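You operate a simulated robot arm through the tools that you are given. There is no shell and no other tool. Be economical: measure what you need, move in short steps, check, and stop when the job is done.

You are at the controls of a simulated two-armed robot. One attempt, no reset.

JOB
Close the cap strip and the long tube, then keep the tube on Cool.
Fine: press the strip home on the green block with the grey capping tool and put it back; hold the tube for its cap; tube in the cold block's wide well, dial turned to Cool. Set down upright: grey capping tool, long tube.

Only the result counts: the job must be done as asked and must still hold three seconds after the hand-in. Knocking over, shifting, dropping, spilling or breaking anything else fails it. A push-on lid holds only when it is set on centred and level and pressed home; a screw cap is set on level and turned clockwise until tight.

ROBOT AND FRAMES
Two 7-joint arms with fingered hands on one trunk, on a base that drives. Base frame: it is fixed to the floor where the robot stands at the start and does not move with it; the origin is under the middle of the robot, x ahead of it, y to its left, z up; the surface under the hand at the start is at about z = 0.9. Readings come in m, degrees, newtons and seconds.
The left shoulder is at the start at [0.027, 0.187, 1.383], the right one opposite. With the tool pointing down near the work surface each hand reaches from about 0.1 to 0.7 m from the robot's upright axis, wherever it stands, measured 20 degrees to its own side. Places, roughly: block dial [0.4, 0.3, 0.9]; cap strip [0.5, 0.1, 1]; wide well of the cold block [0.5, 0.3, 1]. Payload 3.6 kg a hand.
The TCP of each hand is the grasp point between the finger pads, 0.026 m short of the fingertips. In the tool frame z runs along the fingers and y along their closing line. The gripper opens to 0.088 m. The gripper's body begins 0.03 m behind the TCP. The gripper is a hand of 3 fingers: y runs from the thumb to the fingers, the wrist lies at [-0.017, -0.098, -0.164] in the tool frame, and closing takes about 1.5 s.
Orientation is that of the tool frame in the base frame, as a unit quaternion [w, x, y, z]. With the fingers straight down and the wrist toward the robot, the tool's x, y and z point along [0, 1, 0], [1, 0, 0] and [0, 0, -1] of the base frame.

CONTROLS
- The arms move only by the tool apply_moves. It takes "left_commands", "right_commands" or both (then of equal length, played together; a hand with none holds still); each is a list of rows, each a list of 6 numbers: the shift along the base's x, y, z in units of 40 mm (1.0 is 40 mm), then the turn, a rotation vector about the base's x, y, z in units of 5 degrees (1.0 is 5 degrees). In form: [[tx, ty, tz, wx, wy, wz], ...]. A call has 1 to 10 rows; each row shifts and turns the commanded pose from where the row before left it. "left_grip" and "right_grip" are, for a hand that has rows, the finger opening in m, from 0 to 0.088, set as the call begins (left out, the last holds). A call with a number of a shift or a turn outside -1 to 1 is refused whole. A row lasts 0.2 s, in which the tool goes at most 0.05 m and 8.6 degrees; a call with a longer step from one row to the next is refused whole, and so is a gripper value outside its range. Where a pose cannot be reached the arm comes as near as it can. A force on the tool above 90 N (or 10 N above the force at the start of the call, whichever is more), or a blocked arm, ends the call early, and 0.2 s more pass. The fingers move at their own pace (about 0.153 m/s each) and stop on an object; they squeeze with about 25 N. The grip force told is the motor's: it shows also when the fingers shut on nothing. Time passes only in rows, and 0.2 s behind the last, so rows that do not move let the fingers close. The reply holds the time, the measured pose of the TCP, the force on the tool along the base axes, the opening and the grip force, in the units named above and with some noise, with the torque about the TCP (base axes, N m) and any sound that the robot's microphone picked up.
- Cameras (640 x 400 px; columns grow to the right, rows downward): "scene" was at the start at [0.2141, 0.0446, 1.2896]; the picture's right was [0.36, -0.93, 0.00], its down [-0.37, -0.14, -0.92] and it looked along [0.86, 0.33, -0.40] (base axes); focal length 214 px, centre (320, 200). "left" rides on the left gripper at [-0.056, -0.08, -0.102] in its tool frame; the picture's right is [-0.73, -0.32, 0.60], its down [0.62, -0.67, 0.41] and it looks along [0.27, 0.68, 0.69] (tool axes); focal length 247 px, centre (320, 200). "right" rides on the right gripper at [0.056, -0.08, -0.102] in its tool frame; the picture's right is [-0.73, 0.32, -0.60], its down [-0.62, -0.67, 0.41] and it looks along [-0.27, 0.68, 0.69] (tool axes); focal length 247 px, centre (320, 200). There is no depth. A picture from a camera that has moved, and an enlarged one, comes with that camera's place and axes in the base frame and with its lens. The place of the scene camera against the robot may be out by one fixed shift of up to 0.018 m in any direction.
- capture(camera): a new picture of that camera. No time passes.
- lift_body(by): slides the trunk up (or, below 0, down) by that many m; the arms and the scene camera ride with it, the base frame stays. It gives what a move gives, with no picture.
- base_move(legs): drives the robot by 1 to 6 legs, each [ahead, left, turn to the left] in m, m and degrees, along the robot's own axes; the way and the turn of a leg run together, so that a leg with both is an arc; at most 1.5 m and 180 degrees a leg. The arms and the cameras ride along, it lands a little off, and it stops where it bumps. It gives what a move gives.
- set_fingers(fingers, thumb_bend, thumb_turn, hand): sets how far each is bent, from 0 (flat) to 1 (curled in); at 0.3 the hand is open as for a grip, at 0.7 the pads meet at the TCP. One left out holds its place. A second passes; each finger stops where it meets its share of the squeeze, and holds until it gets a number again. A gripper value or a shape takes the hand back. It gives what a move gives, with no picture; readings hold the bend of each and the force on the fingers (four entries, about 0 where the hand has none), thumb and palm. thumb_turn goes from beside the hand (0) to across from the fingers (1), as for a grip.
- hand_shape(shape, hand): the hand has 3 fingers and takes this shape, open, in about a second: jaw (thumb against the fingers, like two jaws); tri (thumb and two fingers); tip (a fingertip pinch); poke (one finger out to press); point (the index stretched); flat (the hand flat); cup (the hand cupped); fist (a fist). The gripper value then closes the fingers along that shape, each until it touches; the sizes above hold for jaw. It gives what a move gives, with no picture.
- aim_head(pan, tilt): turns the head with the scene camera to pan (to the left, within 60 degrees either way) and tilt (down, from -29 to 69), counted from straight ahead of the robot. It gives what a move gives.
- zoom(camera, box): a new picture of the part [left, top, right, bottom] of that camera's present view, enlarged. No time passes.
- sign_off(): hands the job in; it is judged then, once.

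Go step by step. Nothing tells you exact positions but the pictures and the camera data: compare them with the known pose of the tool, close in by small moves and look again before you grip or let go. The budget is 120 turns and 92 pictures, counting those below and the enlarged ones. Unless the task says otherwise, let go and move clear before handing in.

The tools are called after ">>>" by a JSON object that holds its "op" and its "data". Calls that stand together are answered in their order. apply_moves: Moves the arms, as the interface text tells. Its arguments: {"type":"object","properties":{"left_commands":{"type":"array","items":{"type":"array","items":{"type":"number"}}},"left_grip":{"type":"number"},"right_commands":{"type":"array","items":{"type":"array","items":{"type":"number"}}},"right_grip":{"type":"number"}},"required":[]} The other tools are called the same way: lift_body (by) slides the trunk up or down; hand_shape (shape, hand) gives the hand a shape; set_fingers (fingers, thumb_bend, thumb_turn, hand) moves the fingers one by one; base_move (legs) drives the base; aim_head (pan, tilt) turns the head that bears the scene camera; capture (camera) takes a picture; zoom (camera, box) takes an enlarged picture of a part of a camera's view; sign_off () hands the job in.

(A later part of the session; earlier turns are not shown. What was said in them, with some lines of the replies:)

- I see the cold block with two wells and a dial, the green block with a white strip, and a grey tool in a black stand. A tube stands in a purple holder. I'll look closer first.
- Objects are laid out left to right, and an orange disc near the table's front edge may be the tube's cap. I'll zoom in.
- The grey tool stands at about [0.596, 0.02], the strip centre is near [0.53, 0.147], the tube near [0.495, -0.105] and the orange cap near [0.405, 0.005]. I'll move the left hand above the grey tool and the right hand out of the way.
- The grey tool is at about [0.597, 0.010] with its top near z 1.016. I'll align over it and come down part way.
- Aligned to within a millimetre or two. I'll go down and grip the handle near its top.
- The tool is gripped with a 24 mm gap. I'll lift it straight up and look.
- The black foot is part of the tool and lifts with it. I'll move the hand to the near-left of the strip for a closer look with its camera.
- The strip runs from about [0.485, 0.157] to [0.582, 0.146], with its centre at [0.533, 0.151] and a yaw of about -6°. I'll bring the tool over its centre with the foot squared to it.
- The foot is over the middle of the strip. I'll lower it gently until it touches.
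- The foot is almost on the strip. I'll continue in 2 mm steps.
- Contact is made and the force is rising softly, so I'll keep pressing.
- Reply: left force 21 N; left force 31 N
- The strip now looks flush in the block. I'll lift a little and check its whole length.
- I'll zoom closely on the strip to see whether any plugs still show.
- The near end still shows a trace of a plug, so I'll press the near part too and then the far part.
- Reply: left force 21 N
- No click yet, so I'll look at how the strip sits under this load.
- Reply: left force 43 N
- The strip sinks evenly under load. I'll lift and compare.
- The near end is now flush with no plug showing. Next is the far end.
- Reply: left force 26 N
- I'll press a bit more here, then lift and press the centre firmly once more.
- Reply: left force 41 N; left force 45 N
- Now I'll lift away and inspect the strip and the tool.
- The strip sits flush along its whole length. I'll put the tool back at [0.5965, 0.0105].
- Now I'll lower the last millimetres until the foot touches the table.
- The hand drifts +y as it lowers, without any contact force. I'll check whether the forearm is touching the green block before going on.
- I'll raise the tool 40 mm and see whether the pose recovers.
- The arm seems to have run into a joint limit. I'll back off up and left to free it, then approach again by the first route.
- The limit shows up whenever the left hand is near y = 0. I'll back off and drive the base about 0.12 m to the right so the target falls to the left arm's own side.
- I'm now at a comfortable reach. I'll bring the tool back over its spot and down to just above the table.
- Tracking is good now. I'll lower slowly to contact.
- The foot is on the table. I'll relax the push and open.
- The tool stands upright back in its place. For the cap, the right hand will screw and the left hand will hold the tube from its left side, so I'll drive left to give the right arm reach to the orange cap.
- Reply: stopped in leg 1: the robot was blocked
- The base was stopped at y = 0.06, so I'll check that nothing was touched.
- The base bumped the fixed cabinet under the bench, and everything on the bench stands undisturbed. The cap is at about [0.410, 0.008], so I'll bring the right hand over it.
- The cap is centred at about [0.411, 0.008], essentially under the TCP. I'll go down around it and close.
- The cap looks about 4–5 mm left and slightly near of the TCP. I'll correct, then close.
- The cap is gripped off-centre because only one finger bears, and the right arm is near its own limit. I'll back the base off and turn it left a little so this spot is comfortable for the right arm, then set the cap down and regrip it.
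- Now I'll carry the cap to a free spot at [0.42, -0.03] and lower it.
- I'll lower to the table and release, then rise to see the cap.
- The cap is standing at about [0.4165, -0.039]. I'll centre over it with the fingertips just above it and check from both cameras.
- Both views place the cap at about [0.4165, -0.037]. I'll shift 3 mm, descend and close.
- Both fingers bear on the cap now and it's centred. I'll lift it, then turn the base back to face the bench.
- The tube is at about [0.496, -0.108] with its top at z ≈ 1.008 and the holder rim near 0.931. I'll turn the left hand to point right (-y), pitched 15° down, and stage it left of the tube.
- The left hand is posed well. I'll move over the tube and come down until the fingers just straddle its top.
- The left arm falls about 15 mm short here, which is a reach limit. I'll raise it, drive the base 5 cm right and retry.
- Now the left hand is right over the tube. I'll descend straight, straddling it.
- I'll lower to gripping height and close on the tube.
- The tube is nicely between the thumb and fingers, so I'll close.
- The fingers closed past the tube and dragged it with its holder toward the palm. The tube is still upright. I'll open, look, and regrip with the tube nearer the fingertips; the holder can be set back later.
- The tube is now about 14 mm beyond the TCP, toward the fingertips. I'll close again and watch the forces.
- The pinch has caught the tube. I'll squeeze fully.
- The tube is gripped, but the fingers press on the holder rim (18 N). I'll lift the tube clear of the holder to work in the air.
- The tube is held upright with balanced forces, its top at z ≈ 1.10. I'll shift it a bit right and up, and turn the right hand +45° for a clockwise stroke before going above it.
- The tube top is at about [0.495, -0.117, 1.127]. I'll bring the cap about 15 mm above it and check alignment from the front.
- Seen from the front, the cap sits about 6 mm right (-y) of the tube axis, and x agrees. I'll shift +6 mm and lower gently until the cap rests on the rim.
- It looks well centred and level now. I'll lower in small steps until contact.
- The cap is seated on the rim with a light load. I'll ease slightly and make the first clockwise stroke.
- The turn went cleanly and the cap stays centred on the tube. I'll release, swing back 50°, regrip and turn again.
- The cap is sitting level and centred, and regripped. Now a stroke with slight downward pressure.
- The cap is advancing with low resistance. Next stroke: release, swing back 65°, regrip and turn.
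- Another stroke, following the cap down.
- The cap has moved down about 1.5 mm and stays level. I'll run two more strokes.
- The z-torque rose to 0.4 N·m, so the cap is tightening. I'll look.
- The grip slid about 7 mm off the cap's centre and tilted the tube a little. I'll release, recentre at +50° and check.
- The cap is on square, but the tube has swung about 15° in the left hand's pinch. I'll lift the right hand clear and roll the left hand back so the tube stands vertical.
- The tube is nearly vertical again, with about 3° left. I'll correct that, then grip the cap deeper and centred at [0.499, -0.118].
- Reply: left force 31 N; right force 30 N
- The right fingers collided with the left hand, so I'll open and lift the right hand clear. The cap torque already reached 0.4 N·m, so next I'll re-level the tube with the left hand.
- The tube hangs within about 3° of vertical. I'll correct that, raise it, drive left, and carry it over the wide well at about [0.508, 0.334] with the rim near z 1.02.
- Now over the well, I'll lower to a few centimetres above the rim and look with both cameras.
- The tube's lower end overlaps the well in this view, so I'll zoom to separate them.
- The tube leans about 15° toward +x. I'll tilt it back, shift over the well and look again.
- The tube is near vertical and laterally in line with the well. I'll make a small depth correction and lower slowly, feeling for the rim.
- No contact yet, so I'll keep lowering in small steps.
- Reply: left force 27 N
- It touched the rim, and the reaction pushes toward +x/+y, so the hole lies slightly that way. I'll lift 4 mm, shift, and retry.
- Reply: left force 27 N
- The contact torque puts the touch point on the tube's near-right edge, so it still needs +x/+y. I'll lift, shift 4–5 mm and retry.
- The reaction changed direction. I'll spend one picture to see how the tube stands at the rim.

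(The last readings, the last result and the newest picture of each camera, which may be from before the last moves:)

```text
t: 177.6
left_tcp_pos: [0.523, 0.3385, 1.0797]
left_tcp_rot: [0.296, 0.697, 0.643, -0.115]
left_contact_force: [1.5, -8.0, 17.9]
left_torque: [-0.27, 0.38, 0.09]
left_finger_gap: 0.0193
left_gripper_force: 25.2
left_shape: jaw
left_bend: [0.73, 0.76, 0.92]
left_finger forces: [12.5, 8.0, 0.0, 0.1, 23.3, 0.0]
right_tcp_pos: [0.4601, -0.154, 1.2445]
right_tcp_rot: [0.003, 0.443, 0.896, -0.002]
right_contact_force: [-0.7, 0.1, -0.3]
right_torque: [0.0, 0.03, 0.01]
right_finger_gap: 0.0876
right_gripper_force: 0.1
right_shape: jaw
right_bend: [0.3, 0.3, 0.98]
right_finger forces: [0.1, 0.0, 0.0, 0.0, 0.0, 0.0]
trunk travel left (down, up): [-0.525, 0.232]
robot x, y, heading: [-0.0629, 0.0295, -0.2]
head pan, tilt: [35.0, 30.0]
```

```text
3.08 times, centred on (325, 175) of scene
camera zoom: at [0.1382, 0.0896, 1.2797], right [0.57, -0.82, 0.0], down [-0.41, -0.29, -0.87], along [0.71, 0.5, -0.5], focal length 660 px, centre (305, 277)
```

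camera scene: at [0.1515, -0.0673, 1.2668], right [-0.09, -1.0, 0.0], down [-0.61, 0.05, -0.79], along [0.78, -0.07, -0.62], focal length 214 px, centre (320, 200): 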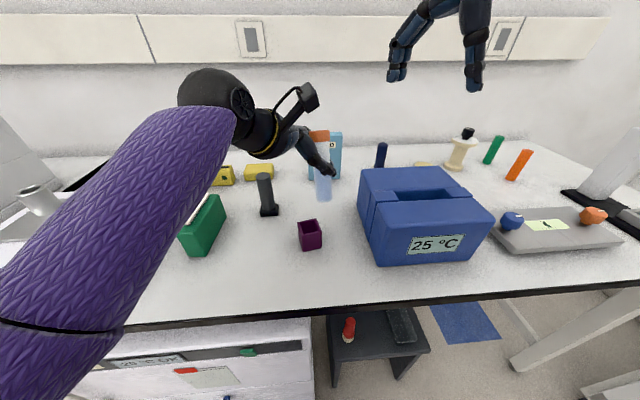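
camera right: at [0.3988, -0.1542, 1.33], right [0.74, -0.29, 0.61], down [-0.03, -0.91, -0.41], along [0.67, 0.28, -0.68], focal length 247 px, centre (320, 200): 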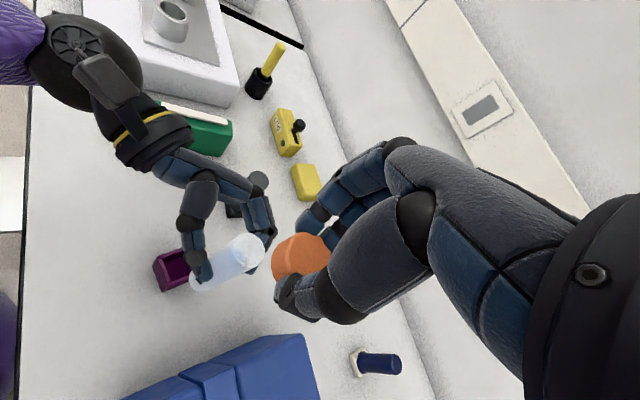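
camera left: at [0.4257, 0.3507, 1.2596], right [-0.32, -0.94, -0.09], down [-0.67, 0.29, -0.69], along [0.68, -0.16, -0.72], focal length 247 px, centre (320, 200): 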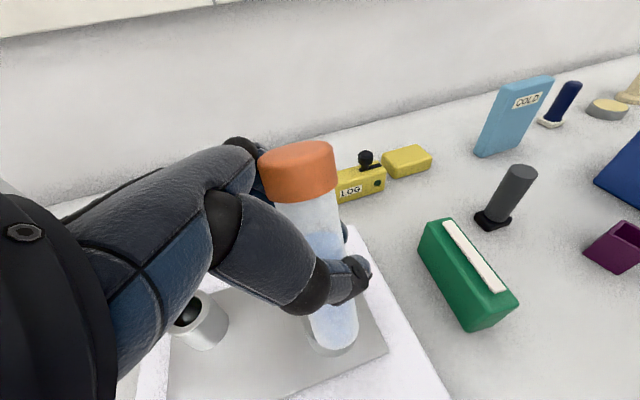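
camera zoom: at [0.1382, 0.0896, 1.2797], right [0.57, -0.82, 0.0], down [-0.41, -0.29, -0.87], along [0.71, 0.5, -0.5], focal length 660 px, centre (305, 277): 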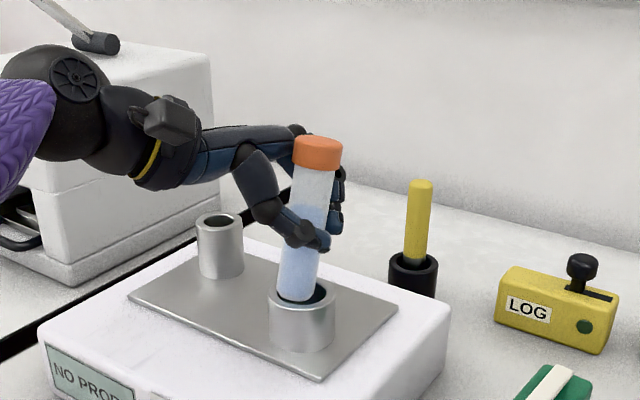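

The tube's lower end is at the mouth of the well but leans about 6° to the right, with its bottom to the left. Rotating it upright about the hand centres the bottom, so I'll do that and then lower.

>>> {"op": "apply_moves", "data": {"left_commands": [[0, 0, 0.15, 0, 0, 0], [0, 0, 0, -0.5, -0.35, 0], [0, 0, 0, -0.5, -0.35, 0], [0, 0, -0.05, 0, 0, 0], [0, 0, -0.05, 0, 0, 0], [0, 0, -0.05, 0, 0, 0], [0, 0, 0, 0, 0, 0]]}}

>>> {"op": "apply_moves", "data": {"left_commands": [[0, 0, -0.05, 0, 0, 0], [0, 0, -0.05, 0, 0, 0], [0, 0, -0.05, 0, 0, 0], [0, 0, 0, 0, 0, 0]]}}

```text
t: 179.2
left_tcp_pos: [0.5224, 0.3395, 1.0728]
left_tcp_rot: [0.339, 0.688, 0.63, -0.125]
left_contact_force: [-1.1, -6.3, -1.9]
left_torque: [-0.42, 0.01, 0.12]
left_finger_gap: 0.0178
left_gripper_force: 24.8
left_shape: jaw
left_bend: [0.72, 0.76, 0.93]
left_finger forces: [9.3, 13.1, 0.1, 0.1, 22.4, 0.0]
right_tcp_pos: [0.464, -0.1529, 1.2433]
right_tcp_rot: [0.003, 0.444, 0.896, -0.002]
right_contact_force: [0.5, 0.1, -0.5]
right_torque: [-0.01, 0.0, -0.02]
right_finger_gap: 0.088
right_gripper_force: 0.0
right_shape: jaw
right_bend: [0.3, 0.3, 0.98]
right_finger forces: [0.1, 0.0, 0.0, 0.0, 0.0, 0.0]
trunk travel left (down, up): [-0.525, 0.232]
robot x, y, heading: [-0.0594, 0.0285, -0.2]
head pan, tilt: [35.0, 30.0]
```

```text
t: 180.2
left_tcp_pos: [0.5225, 0.3395, 1.0691]
left_tcp_rot: [0.343, 0.687, 0.629, -0.123]
left_contact_force: [-0.2, -7.6, 2.1]
left_torque: [-0.36, 0.08, 0.13]
left_finger_gap: 0.0182
left_gripper_force: 25.4
left_shape: jaw
left_bend: [0.72, 0.76, 0.93]
left_finger forces: [8.4, 12.7, 0.0, 0.1, 22.5, 0.0]
right_tcp_pos: [0.4625, -0.1528, 1.2438]
right_tcp_rot: [0.003, 0.443, 0.896, -0.002]
right_contact_force: [0.3, 0.3, 0.3]
right_torque: [0.0, 0.02, 0.01]
right_finger_gap: 0.0876
right_gripper_force: 0.1
right_shape: jaw
right_bend: [0.3, 0.3, 0.98]
right_finger forces: [0.0, 0.1, 0.0, 0.0, 0.1, 0.0]
trunk travel left (down, up): [-0.525, 0.232]
robot x, y, heading: [-0.0627, 0.0301, -0.0]
head pan, tilt: [35.0, 30.0]
```

It's going in. I'll ease the sideways force by shifting slightly -y and keep lowering.

>>> {"op": "apply_moves", "data": {"left_commands": [[0, -0.08, -0.05, 0, 0, 0], [0, 0, -0.08, 0, 0, 0], [0, 0, -0.08, 0, 0, 0], [0, 0, 0, 0, 0, 0]]}}

>>> {"op": "apply_moves", "data": {"left_commands": [[0, -0.03, -0.08, 0, 0, 0], [0, 0, -0.08, 0, 0, 0], [0, 0, 0, 0, 0, 0]]}}

```text
t: 181.2
left_tcp_pos: [0.5225, 0.3372, 1.0623]
left_tcp_rot: [0.342, 0.688, 0.628, -0.124]
left_contact_force: [-2.3, -4.3, 0.9]
left_torque: [-0.14, 0.12, 0.07]
left_finger_gap: 0.0178
left_gripper_force: 25.5
left_shape: jaw
left_bend: [0.73, 0.76, 0.93]
left_finger forces: [6.1, 12.0, 0.1, 0.0, 21.1, 0.0]
right_tcp_pos: [0.4626, -0.1522, 1.2438]
right_tcp_rot: [0.004, 0.444, 0.896, -0.001]
right_contact_force: [-0.3, 0.7, 0.2]
right_torque: [-0.03, -0.02, -0.03]
right_finger_gap: 0.0878
right_gripper_force: 0.0
right_shape: jaw
right_bend: [0.3, 0.3, 0.98]
right_finger forces: [0.1, 0.1, 0.0, 0.0, 0.0, 0.0]
trunk travel left (down, up): [-0.525, 0.232]
robot x, y, heading: [-0.0627, 0.0247, 0.1]
head pan, tilt: [35.0, 30.0]
```

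```text
t: 182.0
left_tcp_pos: [0.5222, 0.3366, 1.055]
left_tcp_rot: [0.341, 0.687, 0.63, -0.123]
left_contact_force: [-3.6, -2.5, 0.9]
left_torque: [-0.06, 0.13, 0.03]
left_finger_gap: 0.0181
left_gripper_force: 24.8
left_shape: jaw
left_bend: [0.73, 0.76, 0.94]
left_finger forces: [4.9, 12.0, 0.0, 0.1, 20.9, 0.0]
right_tcp_pos: [0.4626, -0.1519, 1.2436]
right_tcp_rot: [0.004, 0.444, 0.896, -0.001]
right_contact_force: [0.5, 0.4, 0.7]
right_torque: [0.03, -0.02, 0.0]
right_finger_gap: 0.0876
right_gripper_force: 0.0
right_shape: jaw
right_bend: [0.3, 0.3, 0.98]
right_finger forces: [0.0, 0.0, 0.0, 0.0, 0.0, 0.0]
trunk travel left (down, up): [-0.525, 0.232]
robot x, y, heading: [-0.0637, 0.0302, 0.0]
head pan, tilt: [35.0, 30.0]
```

I'll go lower, easing x as well.

>>> {"op": "apply_moves", "data": {"left_commands": [[-0.06, -0.03, -0.06, 0, 0, 0], [0, 0, -0.06, 0, 0, 0], [0, 0, -0.06, 0, 0, 0], [0, 0, 0, 0, 0, 0]]}}

>>> {"op": "apply_moves", "data": {"left_commands": [[0, 0, -0.06, 0, 0, 0], [0, 0, -0.06, 0, 0, 0], [0, 0, -0.06, 0, 0, 0], [0, 0, 0, 0, 0, 0]]}}

```text
t: 183.0
left_tcp_pos: [0.5205, 0.3341, 1.0504]
left_tcp_rot: [0.344, 0.687, 0.628, -0.121]
left_contact_force: [-0.9, -0.2, 10.8]
left_torque: [-0.06, 0.04, 0.0]
left_finger_gap: 0.018
left_gripper_force: 25.5
left_shape: jaw
left_bend: [0.72, 0.77, 0.94]
left_finger forces: [2.5, 15.3, 0.1, 0.0, 20.0, 0.1]
right_tcp_pos: [0.4616, -0.1525, 1.2438]
right_tcp_rot: [0.004, 0.444, 0.896, -0.001]
right_contact_force: [0.1, -0.6, 0.4]
right_torque: [0.0, 0.02, -0.02]
right_finger_gap: 0.0877
right_gripper_force: 0.1
right_shape: jaw
right_bend: [0.3, 0.3, 0.98]
right_finger forces: [0.0, 0.1, 0.0, 0.0, 0.0, 0.0]
trunk travel left (down, up): [-0.525, 0.232]
robot x, y, heading: [-0.062, 0.0276, 0.1]
head pan, tilt: [35.0, 30.0]
```

```text
t: 184.0
left_tcp_pos: [0.5205, 0.333, 1.0458]
left_tcp_rot: [0.347, 0.688, 0.626, -0.121]
left_contact_force: [-0.5, -1.9, 26.1]
left_torque: [-0.19, 0.0, -0.03]
left_finger_gap: 0.0173
left_gripper_force: 24.9
left_shape: jaw
left_bend: [0.73, 0.79, 0.94]
left_finger forces: [2.2, 19.1, 0.1, 0.0, 20.9, 0.0]
right_tcp_pos: [0.4604, -0.1537, 1.2454]
right_tcp_rot: [0.004, 0.443, 0.896, -0.001]
right_contact_force: [-0.9, 0.3, 0.9]
right_torque: [0.02, -0.02, -0.04]
right_finger_gap: 0.0878
right_gripper_force: 0.0
right_shape: jaw
right_bend: [0.3, 0.3, 0.98]
right_finger forces: [0.0, 0.0, 0.1, 0.0, 0.0, 0.0]
trunk travel left (down, up): [-0.525, 0.232]
robot x, y, heading: [-0.0648, 0.0261, -0.1]
head pan, tilt: [35.0, 30.0]
```

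The tube is seated on the well's bottom. I'll relax, open, and withdraw along the fingers' direction.

>>> {"op": "apply_moves", "data": {"left_commands": [[0, 0, 0.08, 0, 0, 0], [0, 0, 0, 0, 0, 0]]}}

>>> {"op": "apply_moves", "data": {"left_commands": [[0, 0, 0, 0, 0, 0], [0, 0, 0, 0, 0, 0], [0, 0, 0, 0, 0, 0], [0, 0, 0, 0, 0, 0], [0, 0, 0, 0, 0, 0], [0, 0, 0, 0, 0, 0], [0, 0, 0, 0, 0, 0]], "left_grip": 0.088}}

>>> {"op": "apply_moves", "data": {"left_commands": [[-0.08, 0.19, 0.22, 0, 0, 0], [-0.08, 0.19, 0.22, 0, 0, 0], [-0.13, 0.31, 0.36, 0, 0, 0], [-0.16, 0.37, 0.44, 0, 0, 0], [-0.2, 0.45, 0.55, 0, 0, 0], [-0.2, 0.45, 0.55, 0, 0, 0], [-0.2, 0.45, 0.55, 0, 0, 0], [0, 0, 0.7, 0, 0, 0], [0, 0, 0, 0, 0, 0]]}}

```text
t: 184.6
left_tcp_pos: [0.5195, 0.3316, 1.0474]
left_tcp_rot: [0.344, 0.688, 0.628, -0.122]
left_contact_force: [0.4, -3.9, 18.8]
left_torque: [-0.23, -0.05, -0.02]
left_finger_gap: 0.0174
left_gripper_force: 25.2
left_shape: jaw
left_bend: [0.73, 0.79, 0.94]
left_finger forces: [2.2, 17.3, 0.0, 0.1, 19.6, 0.0]
right_tcp_pos: [0.4611, -0.1531, 1.2445]
right_tcp_rot: [0.003, 0.444, 0.896, -0.002]
right_contact_force: [-0.3, 0.1, 0.2]
right_torque: [-0.02, 0.0, -0.02]
right_finger_gap: 0.0879
right_gripper_force: 0.0
right_shape: jaw
right_bend: [0.3, 0.3, 0.98]
right_finger forces: [0.1, 0.0, 0.0, 0.0, 0.0, 0.0]
trunk travel left (down, up): [-0.525, 0.232]
robot x, y, heading: [-0.0576, 0.029, 0.2]
head pan, tilt: [35.0, 30.0]
```

```text
t: 186.2
left_tcp_pos: [0.5202, 0.3342, 1.045]
left_tcp_rot: [0.343, 0.687, 0.628, -0.125]
left_contact_force: [-2.1, -1.1, -0.1]
left_torque: [-0.01, -0.01, -0.01]
left_finger_gap: 0.0876
left_gripper_force: 0.0
left_shape: jaw
left_bend: [0.3, 0.28, 0.97]
left_finger forces: [0.0, 0.0, 0.1, 0.1, 1.4, 0.0]
right_tcp_pos: [0.4621, -0.1526, 1.2453]
right_tcp_rot: [0.004, 0.444, 0.896, -0.002]
right_contact_force: [-0.4, 0.4, -0.1]
right_torque: [0.0, 0.03, -0.03]
right_finger_gap: 0.0879
right_gripper_force: 0.0
right_shape: jaw
right_bend: [0.3, 0.3, 0.98]
right_finger forces: [0.1, 0.0, 0.1, 0.0, 0.0, 0.0]
trunk travel left (down, up): [-0.525, 0.232]
robot x, y, heading: [-0.0653, 0.0286, 0.1]
head pan, tilt: [35.0, 30.0]
```

```text
t: 188.2
left_tcp_pos: [0.4802, 0.4306, 1.1881]
left_tcp_rot: [0.343, 0.688, 0.627, -0.124]
left_contact_force: [0.0, 0.6, 0.2]
left_torque: [0.0, 0.01, 0.0]
left_finger_gap: 0.0879
left_gripper_force: 0.0
left_shape: jaw
left_bend: [0.3, 0.3, 0.97]
left_finger forces: [0.0, 0.0, 0.0, 0.1, 0.1, 0.1]
right_tcp_pos: [0.4627, -0.1516, 1.2429]
right_tcp_rot: [0.004, 0.444, 0.896, -0.002]
right_contact_force: [-0.6, -0.5, 0.2]
right_torque: [-0.02, 0.01, 0.01]
right_finger_gap: 0.0879
right_gripper_force: 0.1
right_shape: jaw
right_bend: [0.3, 0.3, 0.98]
right_finger forces: [0.0, 0.0, 0.0, 0.0, 0.1, 0.1]
trunk travel left (down, up): [-0.525, 0.232]
robot x, y, heading: [-0.0648, 0.0269, 0.0]
head pan, tilt: [35.0, 30.0]
```

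The tube is released in the well and the hand is clear. Next is the dial: its knob is at about [0.38, 0.328, 0.932] facing me. I'll reorient the left hand to point forward and 45° down with a sideways pinch.

>>> {"op": "apply_moves", "data": {"left_commands": [[-0.28, -0.14, 0, 0.93, -0.63, -0.75], [-0.28, -0.14, 0, 0.93, -0.63, -0.75], [-0.28, -0.14, 0, 0.93, -0.63, -0.75], [-0.28, -0.14, 0, 0.93, -0.63, -0.75], [-0.28, -0.14, 0, 0.93, -0.63, -0.75], [-0.28, -0.14, 0, 0.93, -0.63, -0.75], [-0.28, -0.14, 0, 0.93, -0.63, -0.75], [-0.28, -0.14, 0, 0.93, -0.63, -0.75]]}}

>>> {"op": "apply_moves", "data": {"left_commands": [[-0.28, -0.14, -0.2, 0.93, -0.63, -0.75], [-0.28, -0.14, -0.2, 0.93, -0.63, -0.75], [-0.28, -0.14, -0.2, 0.93, -0.63, -0.75], [-0.28, -0.14, -0.2, 0.93, -0.63, -0.75], [-0.28, -0.14, -0.2, 0.93, -0.63, -0.75], [-0.28, -0.14, -0.2, 0.93, -0.63, -0.75], [-0.28, -0.14, -0.2, 0.93, -0.63, -0.75], [-0.28, -0.14, -0.2, 0.93, -0.63, -0.75], [0, 0, 0, 0, 0, 0]]}}

```text
t: 190.0
left_tcp_pos: [0.3888, 0.3857, 1.1892]
left_tcp_rot: [0.192, 0.904, 0.352, 0.147]
left_contact_force: [0.7, 0.5, 0.3]
left_torque: [0.02, -0.03, 0.0]
left_finger_gap: 0.0878
left_gripper_force: 0.0
left_shape: jaw
left_bend: [0.3, 0.3, 0.97]
left_finger forces: [0.1, 0.0, 0.0, 0.0, 0.0, 0.1]
right_tcp_pos: [0.4625, -0.1513, 1.2436]
right_tcp_rot: [0.004, 0.443, 0.896, -0.001]
right_contact_force: [0.3, 0.0, 0.9]
right_torque: [-0.01, 0.01, 0.01]
right_finger_gap: 0.0876
right_gripper_force: 0.1
right_shape: jaw
right_bend: [0.3, 0.3, 0.98]
right_finger forces: [0.0, 0.0, 0.0, 0.1, 0.0, 0.0]
trunk travel left (down, up): [-0.525, 0.232]
robot x, y, heading: [-0.0644, 0.029, -0.0]
head pan, tilt: [35.0, 30.0]
```

```text
t: 192.0
left_tcp_pos: [0.3008, 0.3405, 1.1246]
left_tcp_rot: [0.0, 0.923, 0.0, 0.384]
left_contact_force: [0.1, -0.2, -0.1]
left_torque: [-0.02, -0.02, 0.0]
left_finger_gap: 0.0877
left_gripper_force: 0.1
left_shape: jaw
left_bend: [0.3, 0.3, 0.97]
left_finger forces: [0.1, 0.0, 0.0, 0.0, 0.0, 0.0]
right_tcp_pos: [0.4634, -0.1511, 1.2431]
right_tcp_rot: [0.004, 0.444, 0.896, -0.002]
right_contact_force: [-0.1, 0.4, 0.3]
right_torque: [-0.02, -0.01, -0.02]
right_finger_gap: 0.0877
right_gripper_force: 0.2
right_shape: jaw
right_bend: [0.3, 0.3, 0.98]
right_finger forces: [0.0, 0.1, 0.0, 0.0, 0.1, 0.1]
trunk travel left (down, up): [-0.525, 0.232]
robot x, y, heading: [-0.0645, 0.0282, 0.1]
head pan, tilt: [35.0, 30.0]
```

The orientation is exact. I'll come down to a pre-grasp in front of the knob and look with the hand camera.

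>>> {"op": "apply_moves", "data": {"left_commands": [[0.12, -0.05, -0.6, 0, 0, 0], [0.12, -0.05, -0.6, 0, 0, 0], [0.12, -0.05, -0.6, 0, 0, 0], [0.12, -0.05, -0.6, 0, 0, 0], [0.12, -0.05, -0.6, 0, 0, 0], [0, 0, -0.1, 0, 0, 0], [0, 0, 0, 0, 0, 0]]}}

>>> {"op": "capture", "data": {"camera": "left"}}

```text
t: 193.6
left_tcp_pos: [0.3225, 0.3315, 0.9994]
left_tcp_rot: [0.001, 0.923, 0.0, 0.384]
left_contact_force: [0.2, -0.2, 0.0]
left_torque: [-0.03, 0.01, 0.02]
left_finger_gap: 0.0876
left_gripper_force: 0.1
left_shape: jaw
left_bend: [0.3, 0.3, 0.97]
left_finger forces: [0.0, 0.0, 0.0, 0.0, 0.0, 0.1]
right_tcp_pos: [0.4631, -0.1511, 1.2438]
right_tcp_rot: [0.004, 0.443, 0.896, -0.002]
right_contact_force: [0.5, 1.1, 0.6]
right_torque: [-0.02, -0.01, 0.02]
right_finger_gap: 0.0878
right_gripper_force: 0.1
right_shape: jaw
right_bend: [0.3, 0.3, 0.98]
right_finger forces: [0.0, 0.0, 0.0, 0.0, 0.0, 0.0]
trunk travel left (down, up): [-0.525, 0.232]
robot x, y, heading: [-0.0637, 0.0275, 0.0]
head pan, tilt: [35.0, 30.0]
```

```text
1 pictures are left
camera left: at [0.211, 0.4121, 1.0333], right [-0.09, 0.32, -0.94], down [0.73, 0.66, 0.15], along [0.68, -0.68, -0.3], focal length 247 px, centre (320, 200)
```

left: 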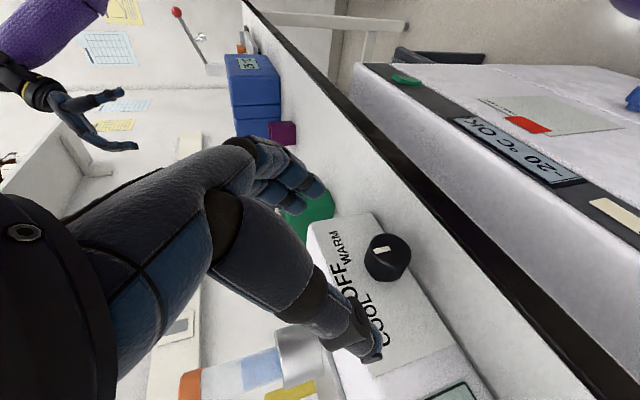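

The tube stands upright in the well, and the knob is at about [0.38, 0.329, 0.936] with its pointer at OFF. I'll slide in around it and close.

>>> {"op": "apply_moves", "data": {"left_commands": [[0.35, -0.06, -0.42, 0, 0, 0], [0.35, 0, -0.42, 0, 0, 0], [0.3, 0, -0.36, 0, 0, 0], [0.24, 0, -0.28, 0, 0, 0], [0, 0, 0, 0, 0, 0]]}}

>>> {"op": "apply_moves", "data": {"left_commands": [[0, 0, 0, 0, 0, 0], [0, 0, 0, 0, 0, 0], [0, 0, 0, 0, 0, 0], [0, 0, 0, 0, 0, 0], [0, 0, 0, 0, 0, 0], [0, 0, 0, 0, 0, 0], [0, 0, 0, 0, 0, 0]], "left_grip": 0.0}}

```text
t: 194.8
left_tcp_pos: [0.3655, 0.3279, 0.9393]
left_tcp_rot: [0.001, 0.925, -0.004, 0.38]
left_contact_force: [-27.8, 3.1, 2.9]
left_torque: [-0.15, 0.13, -1.53]
left_finger_gap: 0.0881
left_gripper_force: 0.0
left_shape: jaw
left_bend: [0.3, 0.3, 0.97]
left_finger forces: [0.0, 27.0, 0.0, 0.1, 0.0, 0.0]
right_tcp_pos: [0.4599, -0.1514, 1.246]
right_tcp_rot: [0.005, 0.443, 0.896, -0.001]
right_contact_force: [0.1, -0.2, -0.2]
right_torque: [0.02, -0.02, 0.01]
right_finger_gap: 0.0878
right_gripper_force: 0.1
right_shape: jaw
right_bend: [0.3, 0.3, 0.98]
right_finger forces: [0.0, 0.0, 0.0, 0.0, 0.1, 0.1]
trunk travel left (down, up): [-0.525, 0.232]
robot x, y, heading: [-0.0625, 0.0285, 0.0]
head pan, tilt: [35.0, 30.0]
```

```text
t: 196.4
left_tcp_pos: [0.3657, 0.3311, 0.9377]
left_tcp_rot: [0.001, 0.926, -0.003, 0.377]
left_contact_force: [-34.7, 16.4, -7.4]
left_torque: [0.2, 0.37, -1.21]
left_finger_gap: 0.0266
left_gripper_force: 24.9
left_shape: jaw
left_bend: [0.41, 0.71, 1.0]
left_finger forces: [0.0, 39.5, 0.0, 0.0, 27.2, 0.0]
right_tcp_pos: [0.4598, -0.1496, 1.2458]
right_tcp_rot: [0.006, 0.444, 0.896, -0.001]
right_contact_force: [0.5, 0.5, -1.1]
right_torque: [-0.03, 0.03, 0.0]
right_finger_gap: 0.0877
right_gripper_force: 0.0
right_shape: jaw
right_bend: [0.3, 0.3, 0.98]
right_finger forces: [0.1, 0.0, 0.1, 0.1, 0.0, 0.0]
trunk travel left (down, up): [-0.525, 0.232]
robot x, y, heading: [-0.0632, 0.0269, -0.2]
head pan, tilt: [35.0, 30.0]
```

One finger is pressing the block's face. I'll open, back off about 10 mm and regrip.

>>> {"op": "apply_moves", "data": {"left_commands": [[-0.1, 0, 0, 0, 0, 0], [-0.1, 0, 0, 0, 0, 0], [-0.1, 0, 0.05, 0, 0, 0], [-0.05, 0, 0, 0, 0, 0], [0, 0, 0, 0, 0, 0]], "left_grip": 0.088}}

>>> {"op": "apply_moves", "data": {"left_commands": [[0, 0, 0, 0, 0, 0], [0, 0, 0, 0, 0, 0], [0, 0, 0, 0, 0, 0], [0, 0, 0, 0, 0, 0], [0, 0, 0, 0, 0, 0], [0, 0, 0, 0, 0, 0], [0, 0, 0, 0, 0, 0]], "left_grip": 0.0}}

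```text
t: 197.6
left_tcp_pos: [0.3598, 0.328, 0.9434]
left_tcp_rot: [0.001, 0.923, 0.001, 0.385]
left_contact_force: [1.0, 0.2, -0.5]
left_torque: [0.0, 0.0, 0.0]
left_finger_gap: 0.0878
left_gripper_force: 0.0
left_shape: jaw
left_bend: [0.3, 0.3, 0.98]
left_finger forces: [0.0, 0.0, 0.1, 0.1, 0.1, 0.0]
right_tcp_pos: [0.463, -0.152, 1.2431]
right_tcp_rot: [0.004, 0.444, 0.896, -0.002]
right_contact_force: [0.4, 0.4, -0.7]
right_torque: [0.02, -0.01, -0.01]
right_finger_gap: 0.0879
right_gripper_force: 0.0
right_shape: jaw
right_bend: [0.3, 0.3, 0.98]
right_finger forces: [0.0, 0.1, 0.1, 0.0, 0.0, 0.1]
trunk travel left (down, up): [-0.525, 0.232]
robot x, y, heading: [-0.0637, 0.0288, 0.2]
head pan, tilt: [35.0, 30.0]
```

```text
t: 199.2
left_tcp_pos: [0.3593, 0.3294, 0.9424]
left_tcp_rot: [0.0, 0.924, 0.0, 0.383]
left_contact_force: [3.0, -0.9, 2.8]
left_torque: [0.02, -0.09, -0.09]
left_finger_gap: 0.0246
left_gripper_force: 25.0
left_shape: jaw
left_bend: [0.52, 0.73, 1.0]
left_finger forces: [5.9, 18.2, 0.0, 0.1, 22.2, 0.0]
right_tcp_pos: [0.4634, -0.1527, 1.2441]
right_tcp_rot: [0.004, 0.445, 0.896, -0.002]
right_contact_force: [-0.2, -0.8, -0.2]
right_torque: [0.0, 0.02, -0.01]
right_finger_gap: 0.088
right_gripper_force: 0.0
right_shape: jaw
right_bend: [0.3, 0.3, 0.98]
right_finger forces: [0.0, 0.1, 0.0, 0.0, 0.1, 0.0]
trunk travel left (down, up): [-0.525, 0.232]
robot x, y, heading: [-0.0613, 0.0302, -0.1]
head pan, tilt: [35.0, 30.0]
```

The knob is gripped evenly. I'll turn it counter-clockwise (OFF → COOL, to the left), 25° first.

>>> {"op": "apply_moves", "data": {"left_commands": [[0, 0.015, 0, -1, 0, 0], [0, 0.015, -0.002, -1, 0, 0], [0, 0.015, -0.004, -1, 0, 0], [0, 0.014, -0.005, -1, 0, 0], [0, 0.014, -0.006, -1, 0, 0], [0, 0, 0, 0, 0, 0]]}}

>>> {"op": "apply_moves", "data": {"left_commands": [[0, 0.013, -0.007, -1, 0, 0], [0, 0.012, -0.008, -1, 0, 0], [0, 0.012, -0.009, -1, 0, 0], [0, 0.011, -0.01, -1, 0, 0], [0, 0, 0, 0, 0, 0]]}}

```text
t: 200.6
left_tcp_pos: [0.3576, 0.3332, 0.9421]
left_tcp_rot: [0.201, 0.902, 0.083, 0.373]
left_contact_force: [1.0, 5.3, -0.6]
left_torque: [0.08, -0.06, 0.08]
left_finger_gap: 0.024
left_gripper_force: 25.1
left_shape: jaw
left_bend: [0.52, 0.73, 1.0]
left_finger forces: [6.2, 16.5, 0.1, 0.0, 27.2, 0.0]
right_tcp_pos: [0.4633, -0.1508, 1.243]
right_tcp_rot: [0.004, 0.444, 0.896, -0.002]
right_contact_force: [-0.3, -0.3, 0.5]
right_torque: [-0.02, 0.02, 0.0]
right_finger_gap: 0.0878
right_gripper_force: 0.1
right_shape: jaw
right_bend: [0.3, 0.3, 0.98]
right_finger forces: [0.0, 0.1, 0.0, 0.1, 0.1, 0.1]
trunk travel left (down, up): [-0.525, 0.232]
robot x, y, heading: [-0.0609, 0.0283, -0.0]
head pan, tilt: [35.0, 30.0]
```

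```text
t: 201.8
left_tcp_pos: [0.3599, 0.3345, 0.939]
left_tcp_rot: [0.354, 0.853, 0.148, 0.354]
left_contact_force: [-5.0, 9.6, -7.0]
left_torque: [0.53, 0.22, 0.2]
left_finger_gap: 0.0242
left_gripper_force: 25.0
left_shape: jaw
left_bend: [0.54, 0.73, 1.0]
left_finger forces: [5.6, 13.2, 0.1, 0.0, 30.9, 0.0]
right_tcp_pos: [0.463, -0.1498, 1.2449]
right_tcp_rot: [0.003, 0.444, 0.896, -0.001]
right_contact_force: [0.5, -0.8, -0.3]
right_torque: [0.0, -0.02, 0.0]
right_finger_gap: 0.0876
right_gripper_force: 0.0
right_shape: jaw
right_bend: [0.3, 0.3, 0.98]
right_finger forces: [0.0, 0.0, 0.0, 0.0, 0.0, 0.0]
trunk travel left (down, up): [-0.525, 0.232]
robot x, y, heading: [-0.0631, 0.0289, -0.1]
head pan, tilt: [35.0, 30.0]
```

Torque rose to 0.5 N·m at about 45°, so the dial has reached its COOL stop. I'll open and withdraw straight back.

>>> {"op": "apply_moves", "data": {"left_commands": [[0, 0, 0, 0, 0, 0], [0, 0, 0, 0, 0, 0], [0, 0, 0, 0, 0, 0], [0, 0, 0, 0, 0, 0], [0, 0, 0, 0, 0, 0], [0, 0, 0, 0, 0, 0]], "left_grip": 0.088}}

>>> {"op": "apply_moves", "data": {"left_commands": [[-0.3, 0.21, 0.21, 0, 0, 0], [-0.5, 0.35, 0.35, 0, 0, 0], [-0.7, 0.5, 0.5, 0, 0, 0], [-0.7, 0.5, 0.5, 0, 0, 0], [0, 0.3, 0.8, 0.5, 0, 0], [0, 0.3, 0.8, 1, 0, 0], [0, 0.3, 0.8, 1, 0, 0], [0, 0, 0.8, 1, 0, 0]]}}

>>> {"op": "aim_head", "data": {"pan": 35, "tilt": 40}}

>>> {"op": "zoom", "data": {"camera": "scene", "box": [180, 60, 420, 300]}}

```text
t: 203.2
left_tcp_pos: [0.359, 0.3324, 0.942]
left_tcp_rot: [0.353, 0.853, 0.146, 0.354]
left_contact_force: [-0.7, -3.9, 12.3]
left_torque: [0.07, -0.27, -0.06]
left_finger_gap: 0.0824
left_gripper_force: 0.0
left_shape: jaw
left_bend: [0.3, 0.41, 1.0]
left_finger forces: [0.0, 0.0, 0.1, 0.1, 12.4, 0.0]
right_tcp_pos: [0.462, -0.1516, 1.2437]
right_tcp_rot: [0.004, 0.444, 0.896, -0.001]
right_contact_force: [0.0, 0.1, 0.0]
right_torque: [0.02, 0.03, 0.0]
right_finger_gap: 0.0879
right_gripper_force: 0.2
right_shape: jaw
right_bend: [0.3, 0.3, 0.98]
right_finger forces: [0.1, 0.0, 0.1, 0.0, 0.0, 0.0]
trunk travel left (down, up): [-0.525, 0.232]
robot x, y, heading: [-0.0634, 0.0298, 0.2]
head pan, tilt: [35.0, 30.0]
```

```text
t: 205.0
left_tcp_pos: [0.2705, 0.4329, 1.1308]
left_tcp_rot: [0.219, 0.898, 0.09, 0.371]
left_contact_force: [0.5, -0.1, -0.8]
left_torque: [0.01, 0.02, 0.03]
left_finger_gap: 0.0877
left_gripper_force: 0.0
left_shape: jaw
left_bend: [0.3, 0.3, 0.98]
left_finger forces: [0.1, 0.1, 0.1, 0.1, 0.0, 0.1]
right_tcp_pos: [0.4622, -0.152, 1.2436]
right_tcp_rot: [0.005, 0.444, 0.896, -0.002]
right_contact_force: [-0.1, 0.9, 0.1]
right_torque: [0.01, 0.01, -0.07]
right_finger_gap: 0.0878
right_gripper_force: 0.0
right_shape: jaw
right_bend: [0.3, 0.3, 0.98]
right_finger forces: [0.1, 0.0, 0.2, 0.0, 0.0, 0.0]
trunk travel left (down, up): [-0.525, 0.232]
robot x, y, heading: [-0.0583, 0.0314, -0.1]
head pan, tilt: [35.0, 30.0]
```

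```text
t: 205.7
left_tcp_pos: [0.2711, 0.4322, 1.1304]
left_tcp_rot: [0.219, 0.897, 0.091, 0.372]
left_contact_force: [0.5, -1.1, -0.3]
left_torque: [0.05, 0.0, 0.01]
left_finger_gap: 0.0878
left_gripper_force: 0.1
left_shape: jaw
left_bend: [0.3, 0.3, 0.98]
left_finger forces: [0.0, 0.0, 0.0, 0.0, 0.0, 0.0]
right_tcp_pos: [0.4637, -0.1523, 1.2439]
right_tcp_rot: [0.004, 0.444, 0.896, -0.002]
right_contact_force: [-0.8, -0.7, -0.3]
right_torque: [0.03, -0.01, 0.01]
right_finger_gap: 0.088
right_gripper_force: 0.0
right_shape: jaw
right_bend: [0.3, 0.3, 0.98]
right_finger forces: [0.1, 0.1, 0.0, 0.0, 0.0, 0.0]
trunk travel left (down, up): [-0.525, 0.232]
robot x, y, heading: [-0.0657, 0.0244, 0.1]
head pan, tilt: [35.0, 40.0]
```

```text
1.67 times, centred on (300, 180) of scene
camera zoom: at [0.135, 0.0886, 1.2639], right [0.57, -0.82, 0.0], down [-0.53, -0.37, -0.77], along [0.63, 0.44, -0.64], focal length 358 px, centre (353, 233)
```

zoom: 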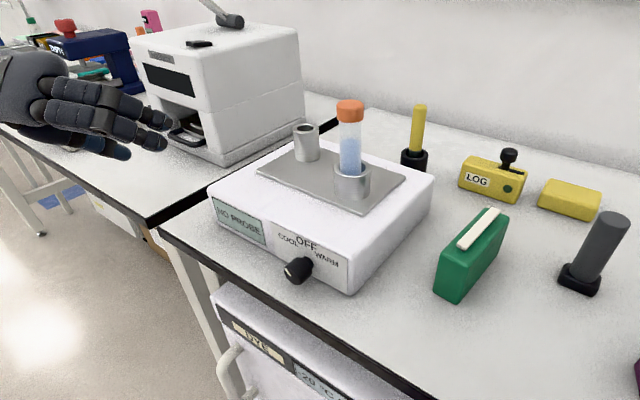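

The tube stands upright and capped in the wide well, and the dial points to COOL. The tube's empty holder was dragged about 28 mm in +y earlier, so I'll set it back with the right hand, feeling carefully.

>>> {"op": "apply_moves", "data": {"right_commands": [[0.1, 0.22, -0.5, 0, 0, -0.93], [0.1, 0.22, -0.5, 0, 0, -0.93], [0.1, 0.22, -0.5, 0, 0, -0.93], [0.1, 0.22, -0.5, 0, 0, -0.93], [0.1, 0.22, -0.5, 0, 0, -0.93], [0.1, 0.22, -0.5, 0, 0, -0.93], [0.05, 0.22, -0.5, 0, 0, -0.93], [0.05, 0.2, -0.5, 0, 0, -0.93], [0, 0, -0.8, 0, 0, 0], [0, 0, 0, 0, 0, 0]]}}

>>> {"op": "apply_moves", "data": {"right_commands": [[0, 0, -0.5, 0, 0, 0], [0, 0, -0.4, 0, 0, 0], [0, 0, 0, 0, 0, 0]]}}

```text
t: 207.9
left_tcp_pos: [0.272, 0.4335, 1.13]
left_tcp_rot: [0.219, 0.897, 0.091, 0.373]
left_contact_force: [-0.3, 0.0, 0.0]
left_torque: [0.01, -0.02, -0.01]
left_finger_gap: 0.0878
left_gripper_force: 0.1
left_shape: jaw
left_bend: [0.3, 0.3, 0.98]
left_finger forces: [0.1, 0.1, 0.1, 0.0, 0.0, 0.1]
right_tcp_pos: [0.4912, -0.0807, 1.0527]
right_tcp_rot: [0.004, 0.707, 0.707, -0.003]
right_contact_force: [-0.2, -0.1, -0.3]
right_torque: [-0.01, 0.01, 0.04]
right_finger_gap: 0.0879
right_gripper_force: 0.2
right_shape: jaw
right_bend: [0.3, 0.3, 0.98]
right_finger forces: [0.0, 0.0, 0.0, 0.1, 0.0, 0.1]
trunk travel left (down, up): [-0.525, 0.232]
robot x, y, heading: [-0.0621, 0.0279, 0.1]
head pan, tilt: [35.0, 40.0]
```

```text
t: 208.7
left_tcp_pos: [0.2717, 0.4319, 1.1302]
left_tcp_rot: [0.219, 0.897, 0.091, 0.372]
left_contact_force: [-0.3, -0.3, -0.4]
left_torque: [0.0, -0.05, 0.0]
left_finger_gap: 0.0876
left_gripper_force: 0.1
left_shape: jaw
left_bend: [0.3, 0.3, 0.98]
left_finger forces: [0.0, 0.0, 0.0, 0.1, 0.1, 0.0]
right_tcp_pos: [0.4906, -0.0822, 1.0158]
right_tcp_rot: [0.002, 0.706, 0.708, -0.003]
right_contact_force: [0.2, 0.8, -0.2]
right_torque: [-0.02, 0.0, 0.01]
right_finger_gap: 0.0876
right_gripper_force: 0.1
right_shape: jaw
right_bend: [0.3, 0.3, 0.98]
right_finger forces: [0.0, 0.0, 0.1, 0.0, 0.1, 0.0]
trunk travel left (down, up): [-0.525, 0.232]
robot x, y, heading: [-0.0608, 0.0319, -0.0]
head pan, tilt: [35.0, 40.0]
```

Descending in steps around the holder, checking for contact.

>>> {"op": "apply_moves", "data": {"right_commands": [[0, 0, -0.5, 0, 0, 0], [0, 0, -0.5, 0, 0, 0], [0, 0, -0.3, 0, 0, 0], [0, 0, 0, 0, 0, 0]]}}

>>> {"op": "apply_moves", "data": {"right_commands": [[0, 0, -0.15, 0, 0, 0], [0, 0, -0.15, 0, 0, 0], [0, 0, -0.15, 0, 0, 0], [0, 0, -0.15, 0, 0, 0], [0, 0, 0, 0, 0, 0]]}}

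```text
t: 209.7
left_tcp_pos: [0.273, 0.4321, 1.1301]
left_tcp_rot: [0.22, 0.897, 0.091, 0.372]
left_contact_force: [-0.3, 0.3, 0.4]
left_torque: [0.02, 0.01, -0.01]
left_finger_gap: 0.0879
left_gripper_force: 0.0
left_shape: jaw
left_bend: [0.3, 0.3, 0.98]
left_finger forces: [0.1, 0.0, 0.1, 0.0, 0.0, 0.0]
right_tcp_pos: [0.4913, -0.0819, 0.9635]
right_tcp_rot: [0.003, 0.707, 0.708, -0.002]
right_contact_force: [-0.3, 0.5, 0.2]
right_torque: [-0.01, 0.01, -0.01]
right_finger_gap: 0.0879
right_gripper_force: 0.1
right_shape: jaw
right_bend: [0.3, 0.3, 0.98]
right_finger forces: [0.0, 0.0, 0.0, 0.0, 0.0, 0.1]
trunk travel left (down, up): [-0.525, 0.232]
robot x, y, heading: [-0.0633, 0.0283, 0.2]
head pan, tilt: [35.0, 40.0]
```

```text
t: 210.9
left_tcp_pos: [0.2714, 0.4321, 1.129]
left_tcp_rot: [0.219, 0.897, 0.092, 0.373]
left_contact_force: [-1.0, -0.1, -0.5]
left_torque: [-0.01, -0.03, 0.0]
left_finger_gap: 0.0878
left_gripper_force: 0.1
left_shape: jaw
left_bend: [0.3, 0.3, 0.98]
left_finger forces: [0.0, 0.0, 0.0, 0.0, 0.1, 0.0]
right_tcp_pos: [0.4903, -0.0827, 0.9391]
right_tcp_rot: [0.003, 0.707, 0.708, -0.003]
right_contact_force: [-0.2, 0.0, 0.3]
right_torque: [0.02, 0.0, -0.01]
right_finger_gap: 0.0883
right_gripper_force: 0.0
right_shape: jaw
right_bend: [0.3, 0.3, 0.98]
right_finger forces: [0.0, 0.0, 0.1, 0.1, 0.4, 0.1]
trunk travel left (down, up): [-0.525, 0.232]
robot x, y, heading: [-0.062, 0.0262, -0.1]
head pan, tilt: [35.0, 40.0]
```

No contact on the way down, so I'll close gently on the holder.

>>> {"op": "apply_moves", "data": {"right_commands": [[0, 0, 0, 0, 0, 0], [0, 0, 0, 0, 0, 0], [0, 0, 0, 0, 0, 0], [0, 0, 0, 0, 0, 0], [0, 0, 0, 0, 0, 0]], "right_grip": 0.03}}

```text
t: 212.1
left_tcp_pos: [0.2719, 0.4319, 1.1301]
left_tcp_rot: [0.22, 0.897, 0.091, 0.372]
left_contact_force: [0.1, -0.1, 0.9]
left_torque: [0.0, 0.03, -0.01]
left_finger_gap: 0.0874
left_gripper_force: 0.0
left_shape: jaw
left_bend: [0.3, 0.3, 0.98]
left_finger forces: [0.0, 0.0, 0.0, 0.0, 0.0, 0.1]
right_tcp_pos: [0.4909, -0.0813, 0.9395]
right_tcp_rot: [0.002, 0.706, 0.708, -0.003]
right_contact_force: [0.0, 1.0, 1.8]
right_torque: [-0.06, -0.06, 0.0]
right_finger_gap: 0.0342
right_gripper_force: 24.9
right_shape: jaw
right_bend: [0.6, 0.6, 0.98]
right_finger forces: [6.3, 19.7, 0.0, 0.0, 25.6, 0.1]
trunk travel left (down, up): [-0.525, 0.232]
robot x, y, heading: [-0.0627, 0.0264, -0.1]
head pan, tilt: [35.0, 40.0]
```

The holder is gripped squarely. I'll lift 5 mm, carry it 25 mm back in -y, set it down and release.

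>>> {"op": "apply_moves", "data": {"right_commands": [[0, 0, 0.07, 0, 0, 0], [0, 0, 0.07, 0, 0, 0], [0.02, -0.15, 0, 0, 0, 0], [0.02, -0.15, 0, 0, 0, 0], [0.02, -0.15, 0, 0, 0, 0], [0, -0.15, 0, 0, 0, 0], [0, 0, 0, 0, 0, 0], [0, 0, -0.05, 0, 0, 0], [0, 0, -0.05, 0, 0, 0], [0, 0, -0.03, 0, 0, 0]]}}

>>> {"op": "apply_moves", "data": {"right_commands": [[0, 0, -0.02, 0, 0, 0], [0, 0, 0, 0, 0, 0]]}}

```text
t: 214.3
left_tcp_pos: [0.2709, 0.432, 1.1299]
left_tcp_rot: [0.22, 0.897, 0.091, 0.372]
left_contact_force: [-0.5, 1.0, 0.5]
left_torque: [-0.02, 0.02, -0.03]
left_finger_gap: 0.088
left_gripper_force: 0.1
left_shape: jaw
left_bend: [0.3, 0.3, 0.98]
left_finger forces: [0.0, 0.0, 0.0, 0.0, 0.0, 0.0]
right_tcp_pos: [0.4932, -0.1054, 0.9399]
right_tcp_rot: [0.005, 0.706, 0.708, -0.003]
right_contact_force: [0.9, 0.3, 0.8]
right_torque: [-0.01, -0.04, 0.0]
right_finger_gap: 0.0341
right_gripper_force: 24.8
right_shape: jaw
right_bend: [0.6, 0.6, 0.98]
right_finger forces: [7.2, 18.5, 0.1, 0.1, 25.5, 0.0]
trunk travel left (down, up): [-0.525, 0.232]
robot x, y, heading: [-0.0604, 0.0261, 0.1]
head pan, tilt: [35.0, 40.0]
```

```text
t: 214.9
left_tcp_pos: [0.2709, 0.432, 1.1297]
left_tcp_rot: [0.22, 0.897, 0.091, 0.373]
left_contact_force: [0.4, -0.2, 0.5]
left_torque: [-0.04, 0.03, -0.02]
left_finger_gap: 0.0879
left_gripper_force: 0.1
left_shape: jaw
left_bend: [0.3, 0.3, 0.98]
left_finger forces: [0.1, 0.0, 0.1, 0.0, 0.0, 0.0]
right_tcp_pos: [0.4929, -0.1053, 0.9402]
right_tcp_rot: [0.003, 0.706, 0.708, -0.002]
right_contact_force: [-0.7, 0.5, 2.3]
right_torque: [-0.06, -0.05, -0.05]
right_finger_gap: 0.0345
right_gripper_force: 25.5
right_shape: jaw
right_bend: [0.6, 0.6, 0.98]
right_finger forces: [7.1, 18.9, 0.0, 0.1, 26.2, 0.1]
trunk travel left (down, up): [-0.525, 0.232]
robot x, y, heading: [-0.0592, 0.0286, 0.2]
head pan, tilt: [35.0, 40.0]
```

It's on the table again (2 N contact). I'll open and lift the hand clear.

>>> {"op": "apply_moves", "data": {"right_commands": [[0, 0, 0, 0, 0, 0], [0, 0, 0, 0, 0, 0], [0, 0, 0, 0, 0, 0], [0, 0, 0, 0, 0, 0], [0, 0, 0, 0, 0, 0]], "right_grip": 0.088}}

>>> {"op": "apply_moves", "data": {"right_commands": [[0, 0, 0.3, 0, 0, 0], [0, 0, 0.5, 0, 0, 0], [0, 0, 0.8, 0, 0, 0], [0, 0, 0.9, 0, 0, 0], [0, 0, 0.9, 0, 0, 0], [0, 0, 0.9, 0, 0, 0], [0, 0, 0.9, 0, 0, 0], [0, 0, 0, 0, 0, 0]]}}

```text
t: 216.1
left_tcp_pos: [0.2709, 0.4323, 1.13]
left_tcp_rot: [0.22, 0.897, 0.091, 0.372]
left_contact_force: [-0.5, 0.4, -0.2]
left_torque: [0.01, 0.03, -0.01]
left_finger_gap: 0.0879
left_gripper_force: 0.0
left_shape: jaw
left_bend: [0.3, 0.3, 0.98]
left_finger forces: [0.0, 0.0, 0.1, 0.1, 0.1, 0.0]
right_tcp_pos: [0.4932, -0.1057, 0.9391]
right_tcp_rot: [0.003, 0.707, 0.708, -0.003]
right_contact_force: [-0.3, 0.3, 0.9]
right_torque: [0.0, -0.03, -0.01]
right_finger_gap: 0.0879
right_gripper_force: 0.1
right_shape: jaw
right_bend: [0.3, 0.3, 0.98]
right_finger forces: [0.1, 0.0, 0.0, 0.1, 0.0, 0.0]
trunk travel left (down, up): [-0.525, 0.232]
robot x, y, heading: [-0.0607, 0.0296, -0.1]
head pan, tilt: [35.0, 40.0]
```

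```text
t: 217.9
left_tcp_pos: [0.2721, 0.4321, 1.1295]
left_tcp_rot: [0.22, 0.897, 0.091, 0.373]
left_contact_force: [0.1, -0.4, 0.6]
left_torque: [-0.04, -0.01, -0.02]
left_finger_gap: 0.0878
left_gripper_force: 0.0
left_shape: jaw
left_bend: [0.3, 0.3, 0.98]
left_finger forces: [0.0, 0.0, 0.1, 0.0, 0.1, 0.0]
right_tcp_pos: [0.4943, -0.1061, 1.1471]
right_tcp_rot: [0.003, 0.707, 0.707, -0.003]
right_contact_force: [0.4, -0.6, -1.1]
right_torque: [0.02, -0.02, -0.01]
right_finger_gap: 0.0878
right_gripper_force: 0.1
right_shape: jaw
right_bend: [0.3, 0.3, 0.98]
right_finger forces: [0.0, 0.0, 0.0, 0.0, 0.0, 0.1]
trunk travel left (down, up): [-0.525, 0.232]
robot x, y, heading: [-0.0637, 0.0304, -0.1]
head pan, tilt: [35.0, 40.0]
```

The strip is home, the tool is back in its place, the capped tube stands in the wide well, the dial is on COOL, and both hands are clear. I'm handing in.

>>> {"op": "sign_off", "data": {}}

```text
The job is handed in.
```

I handed the job in with every step carried out, but I couldn't fully confirm the cap's tightness, the dial reading or where the tube's empty holder now stands.

- **Cap strip:** I pressed it home with the grey capping tool at the middle and both ends, and it looked flush along its whole length. The tool is back upright in its original spot.
- **Tube cap:** I turned the cap clockwise about 345° while the other hand held the tube. The torque jumped from under 0.1 to 0.4 N·m, so I took it as tight. I tried to regrip for a final check turn, but the hands collided and I didn't repeat it.
- **Tube:** It stands upright in the cold block's wide well.
- **Dial:** I turned it about 45° toward Cool until it resisted at 0.5 N·m, and in the last picture the pointer looked to be on Cool. The display still reads "NO PROBE".
- **Tube holder:** While gripping the tube I dragged its empty holder about 28 mm. I put it back within about 1 cm of its original place by feel, with no pictures left to check it.
- **Bumps:** The base bumped the cabinet under the bench, and nothing on the bench moved. One finger pushed the cold block's front with about 30 N, and I saw no sign of it shifting.
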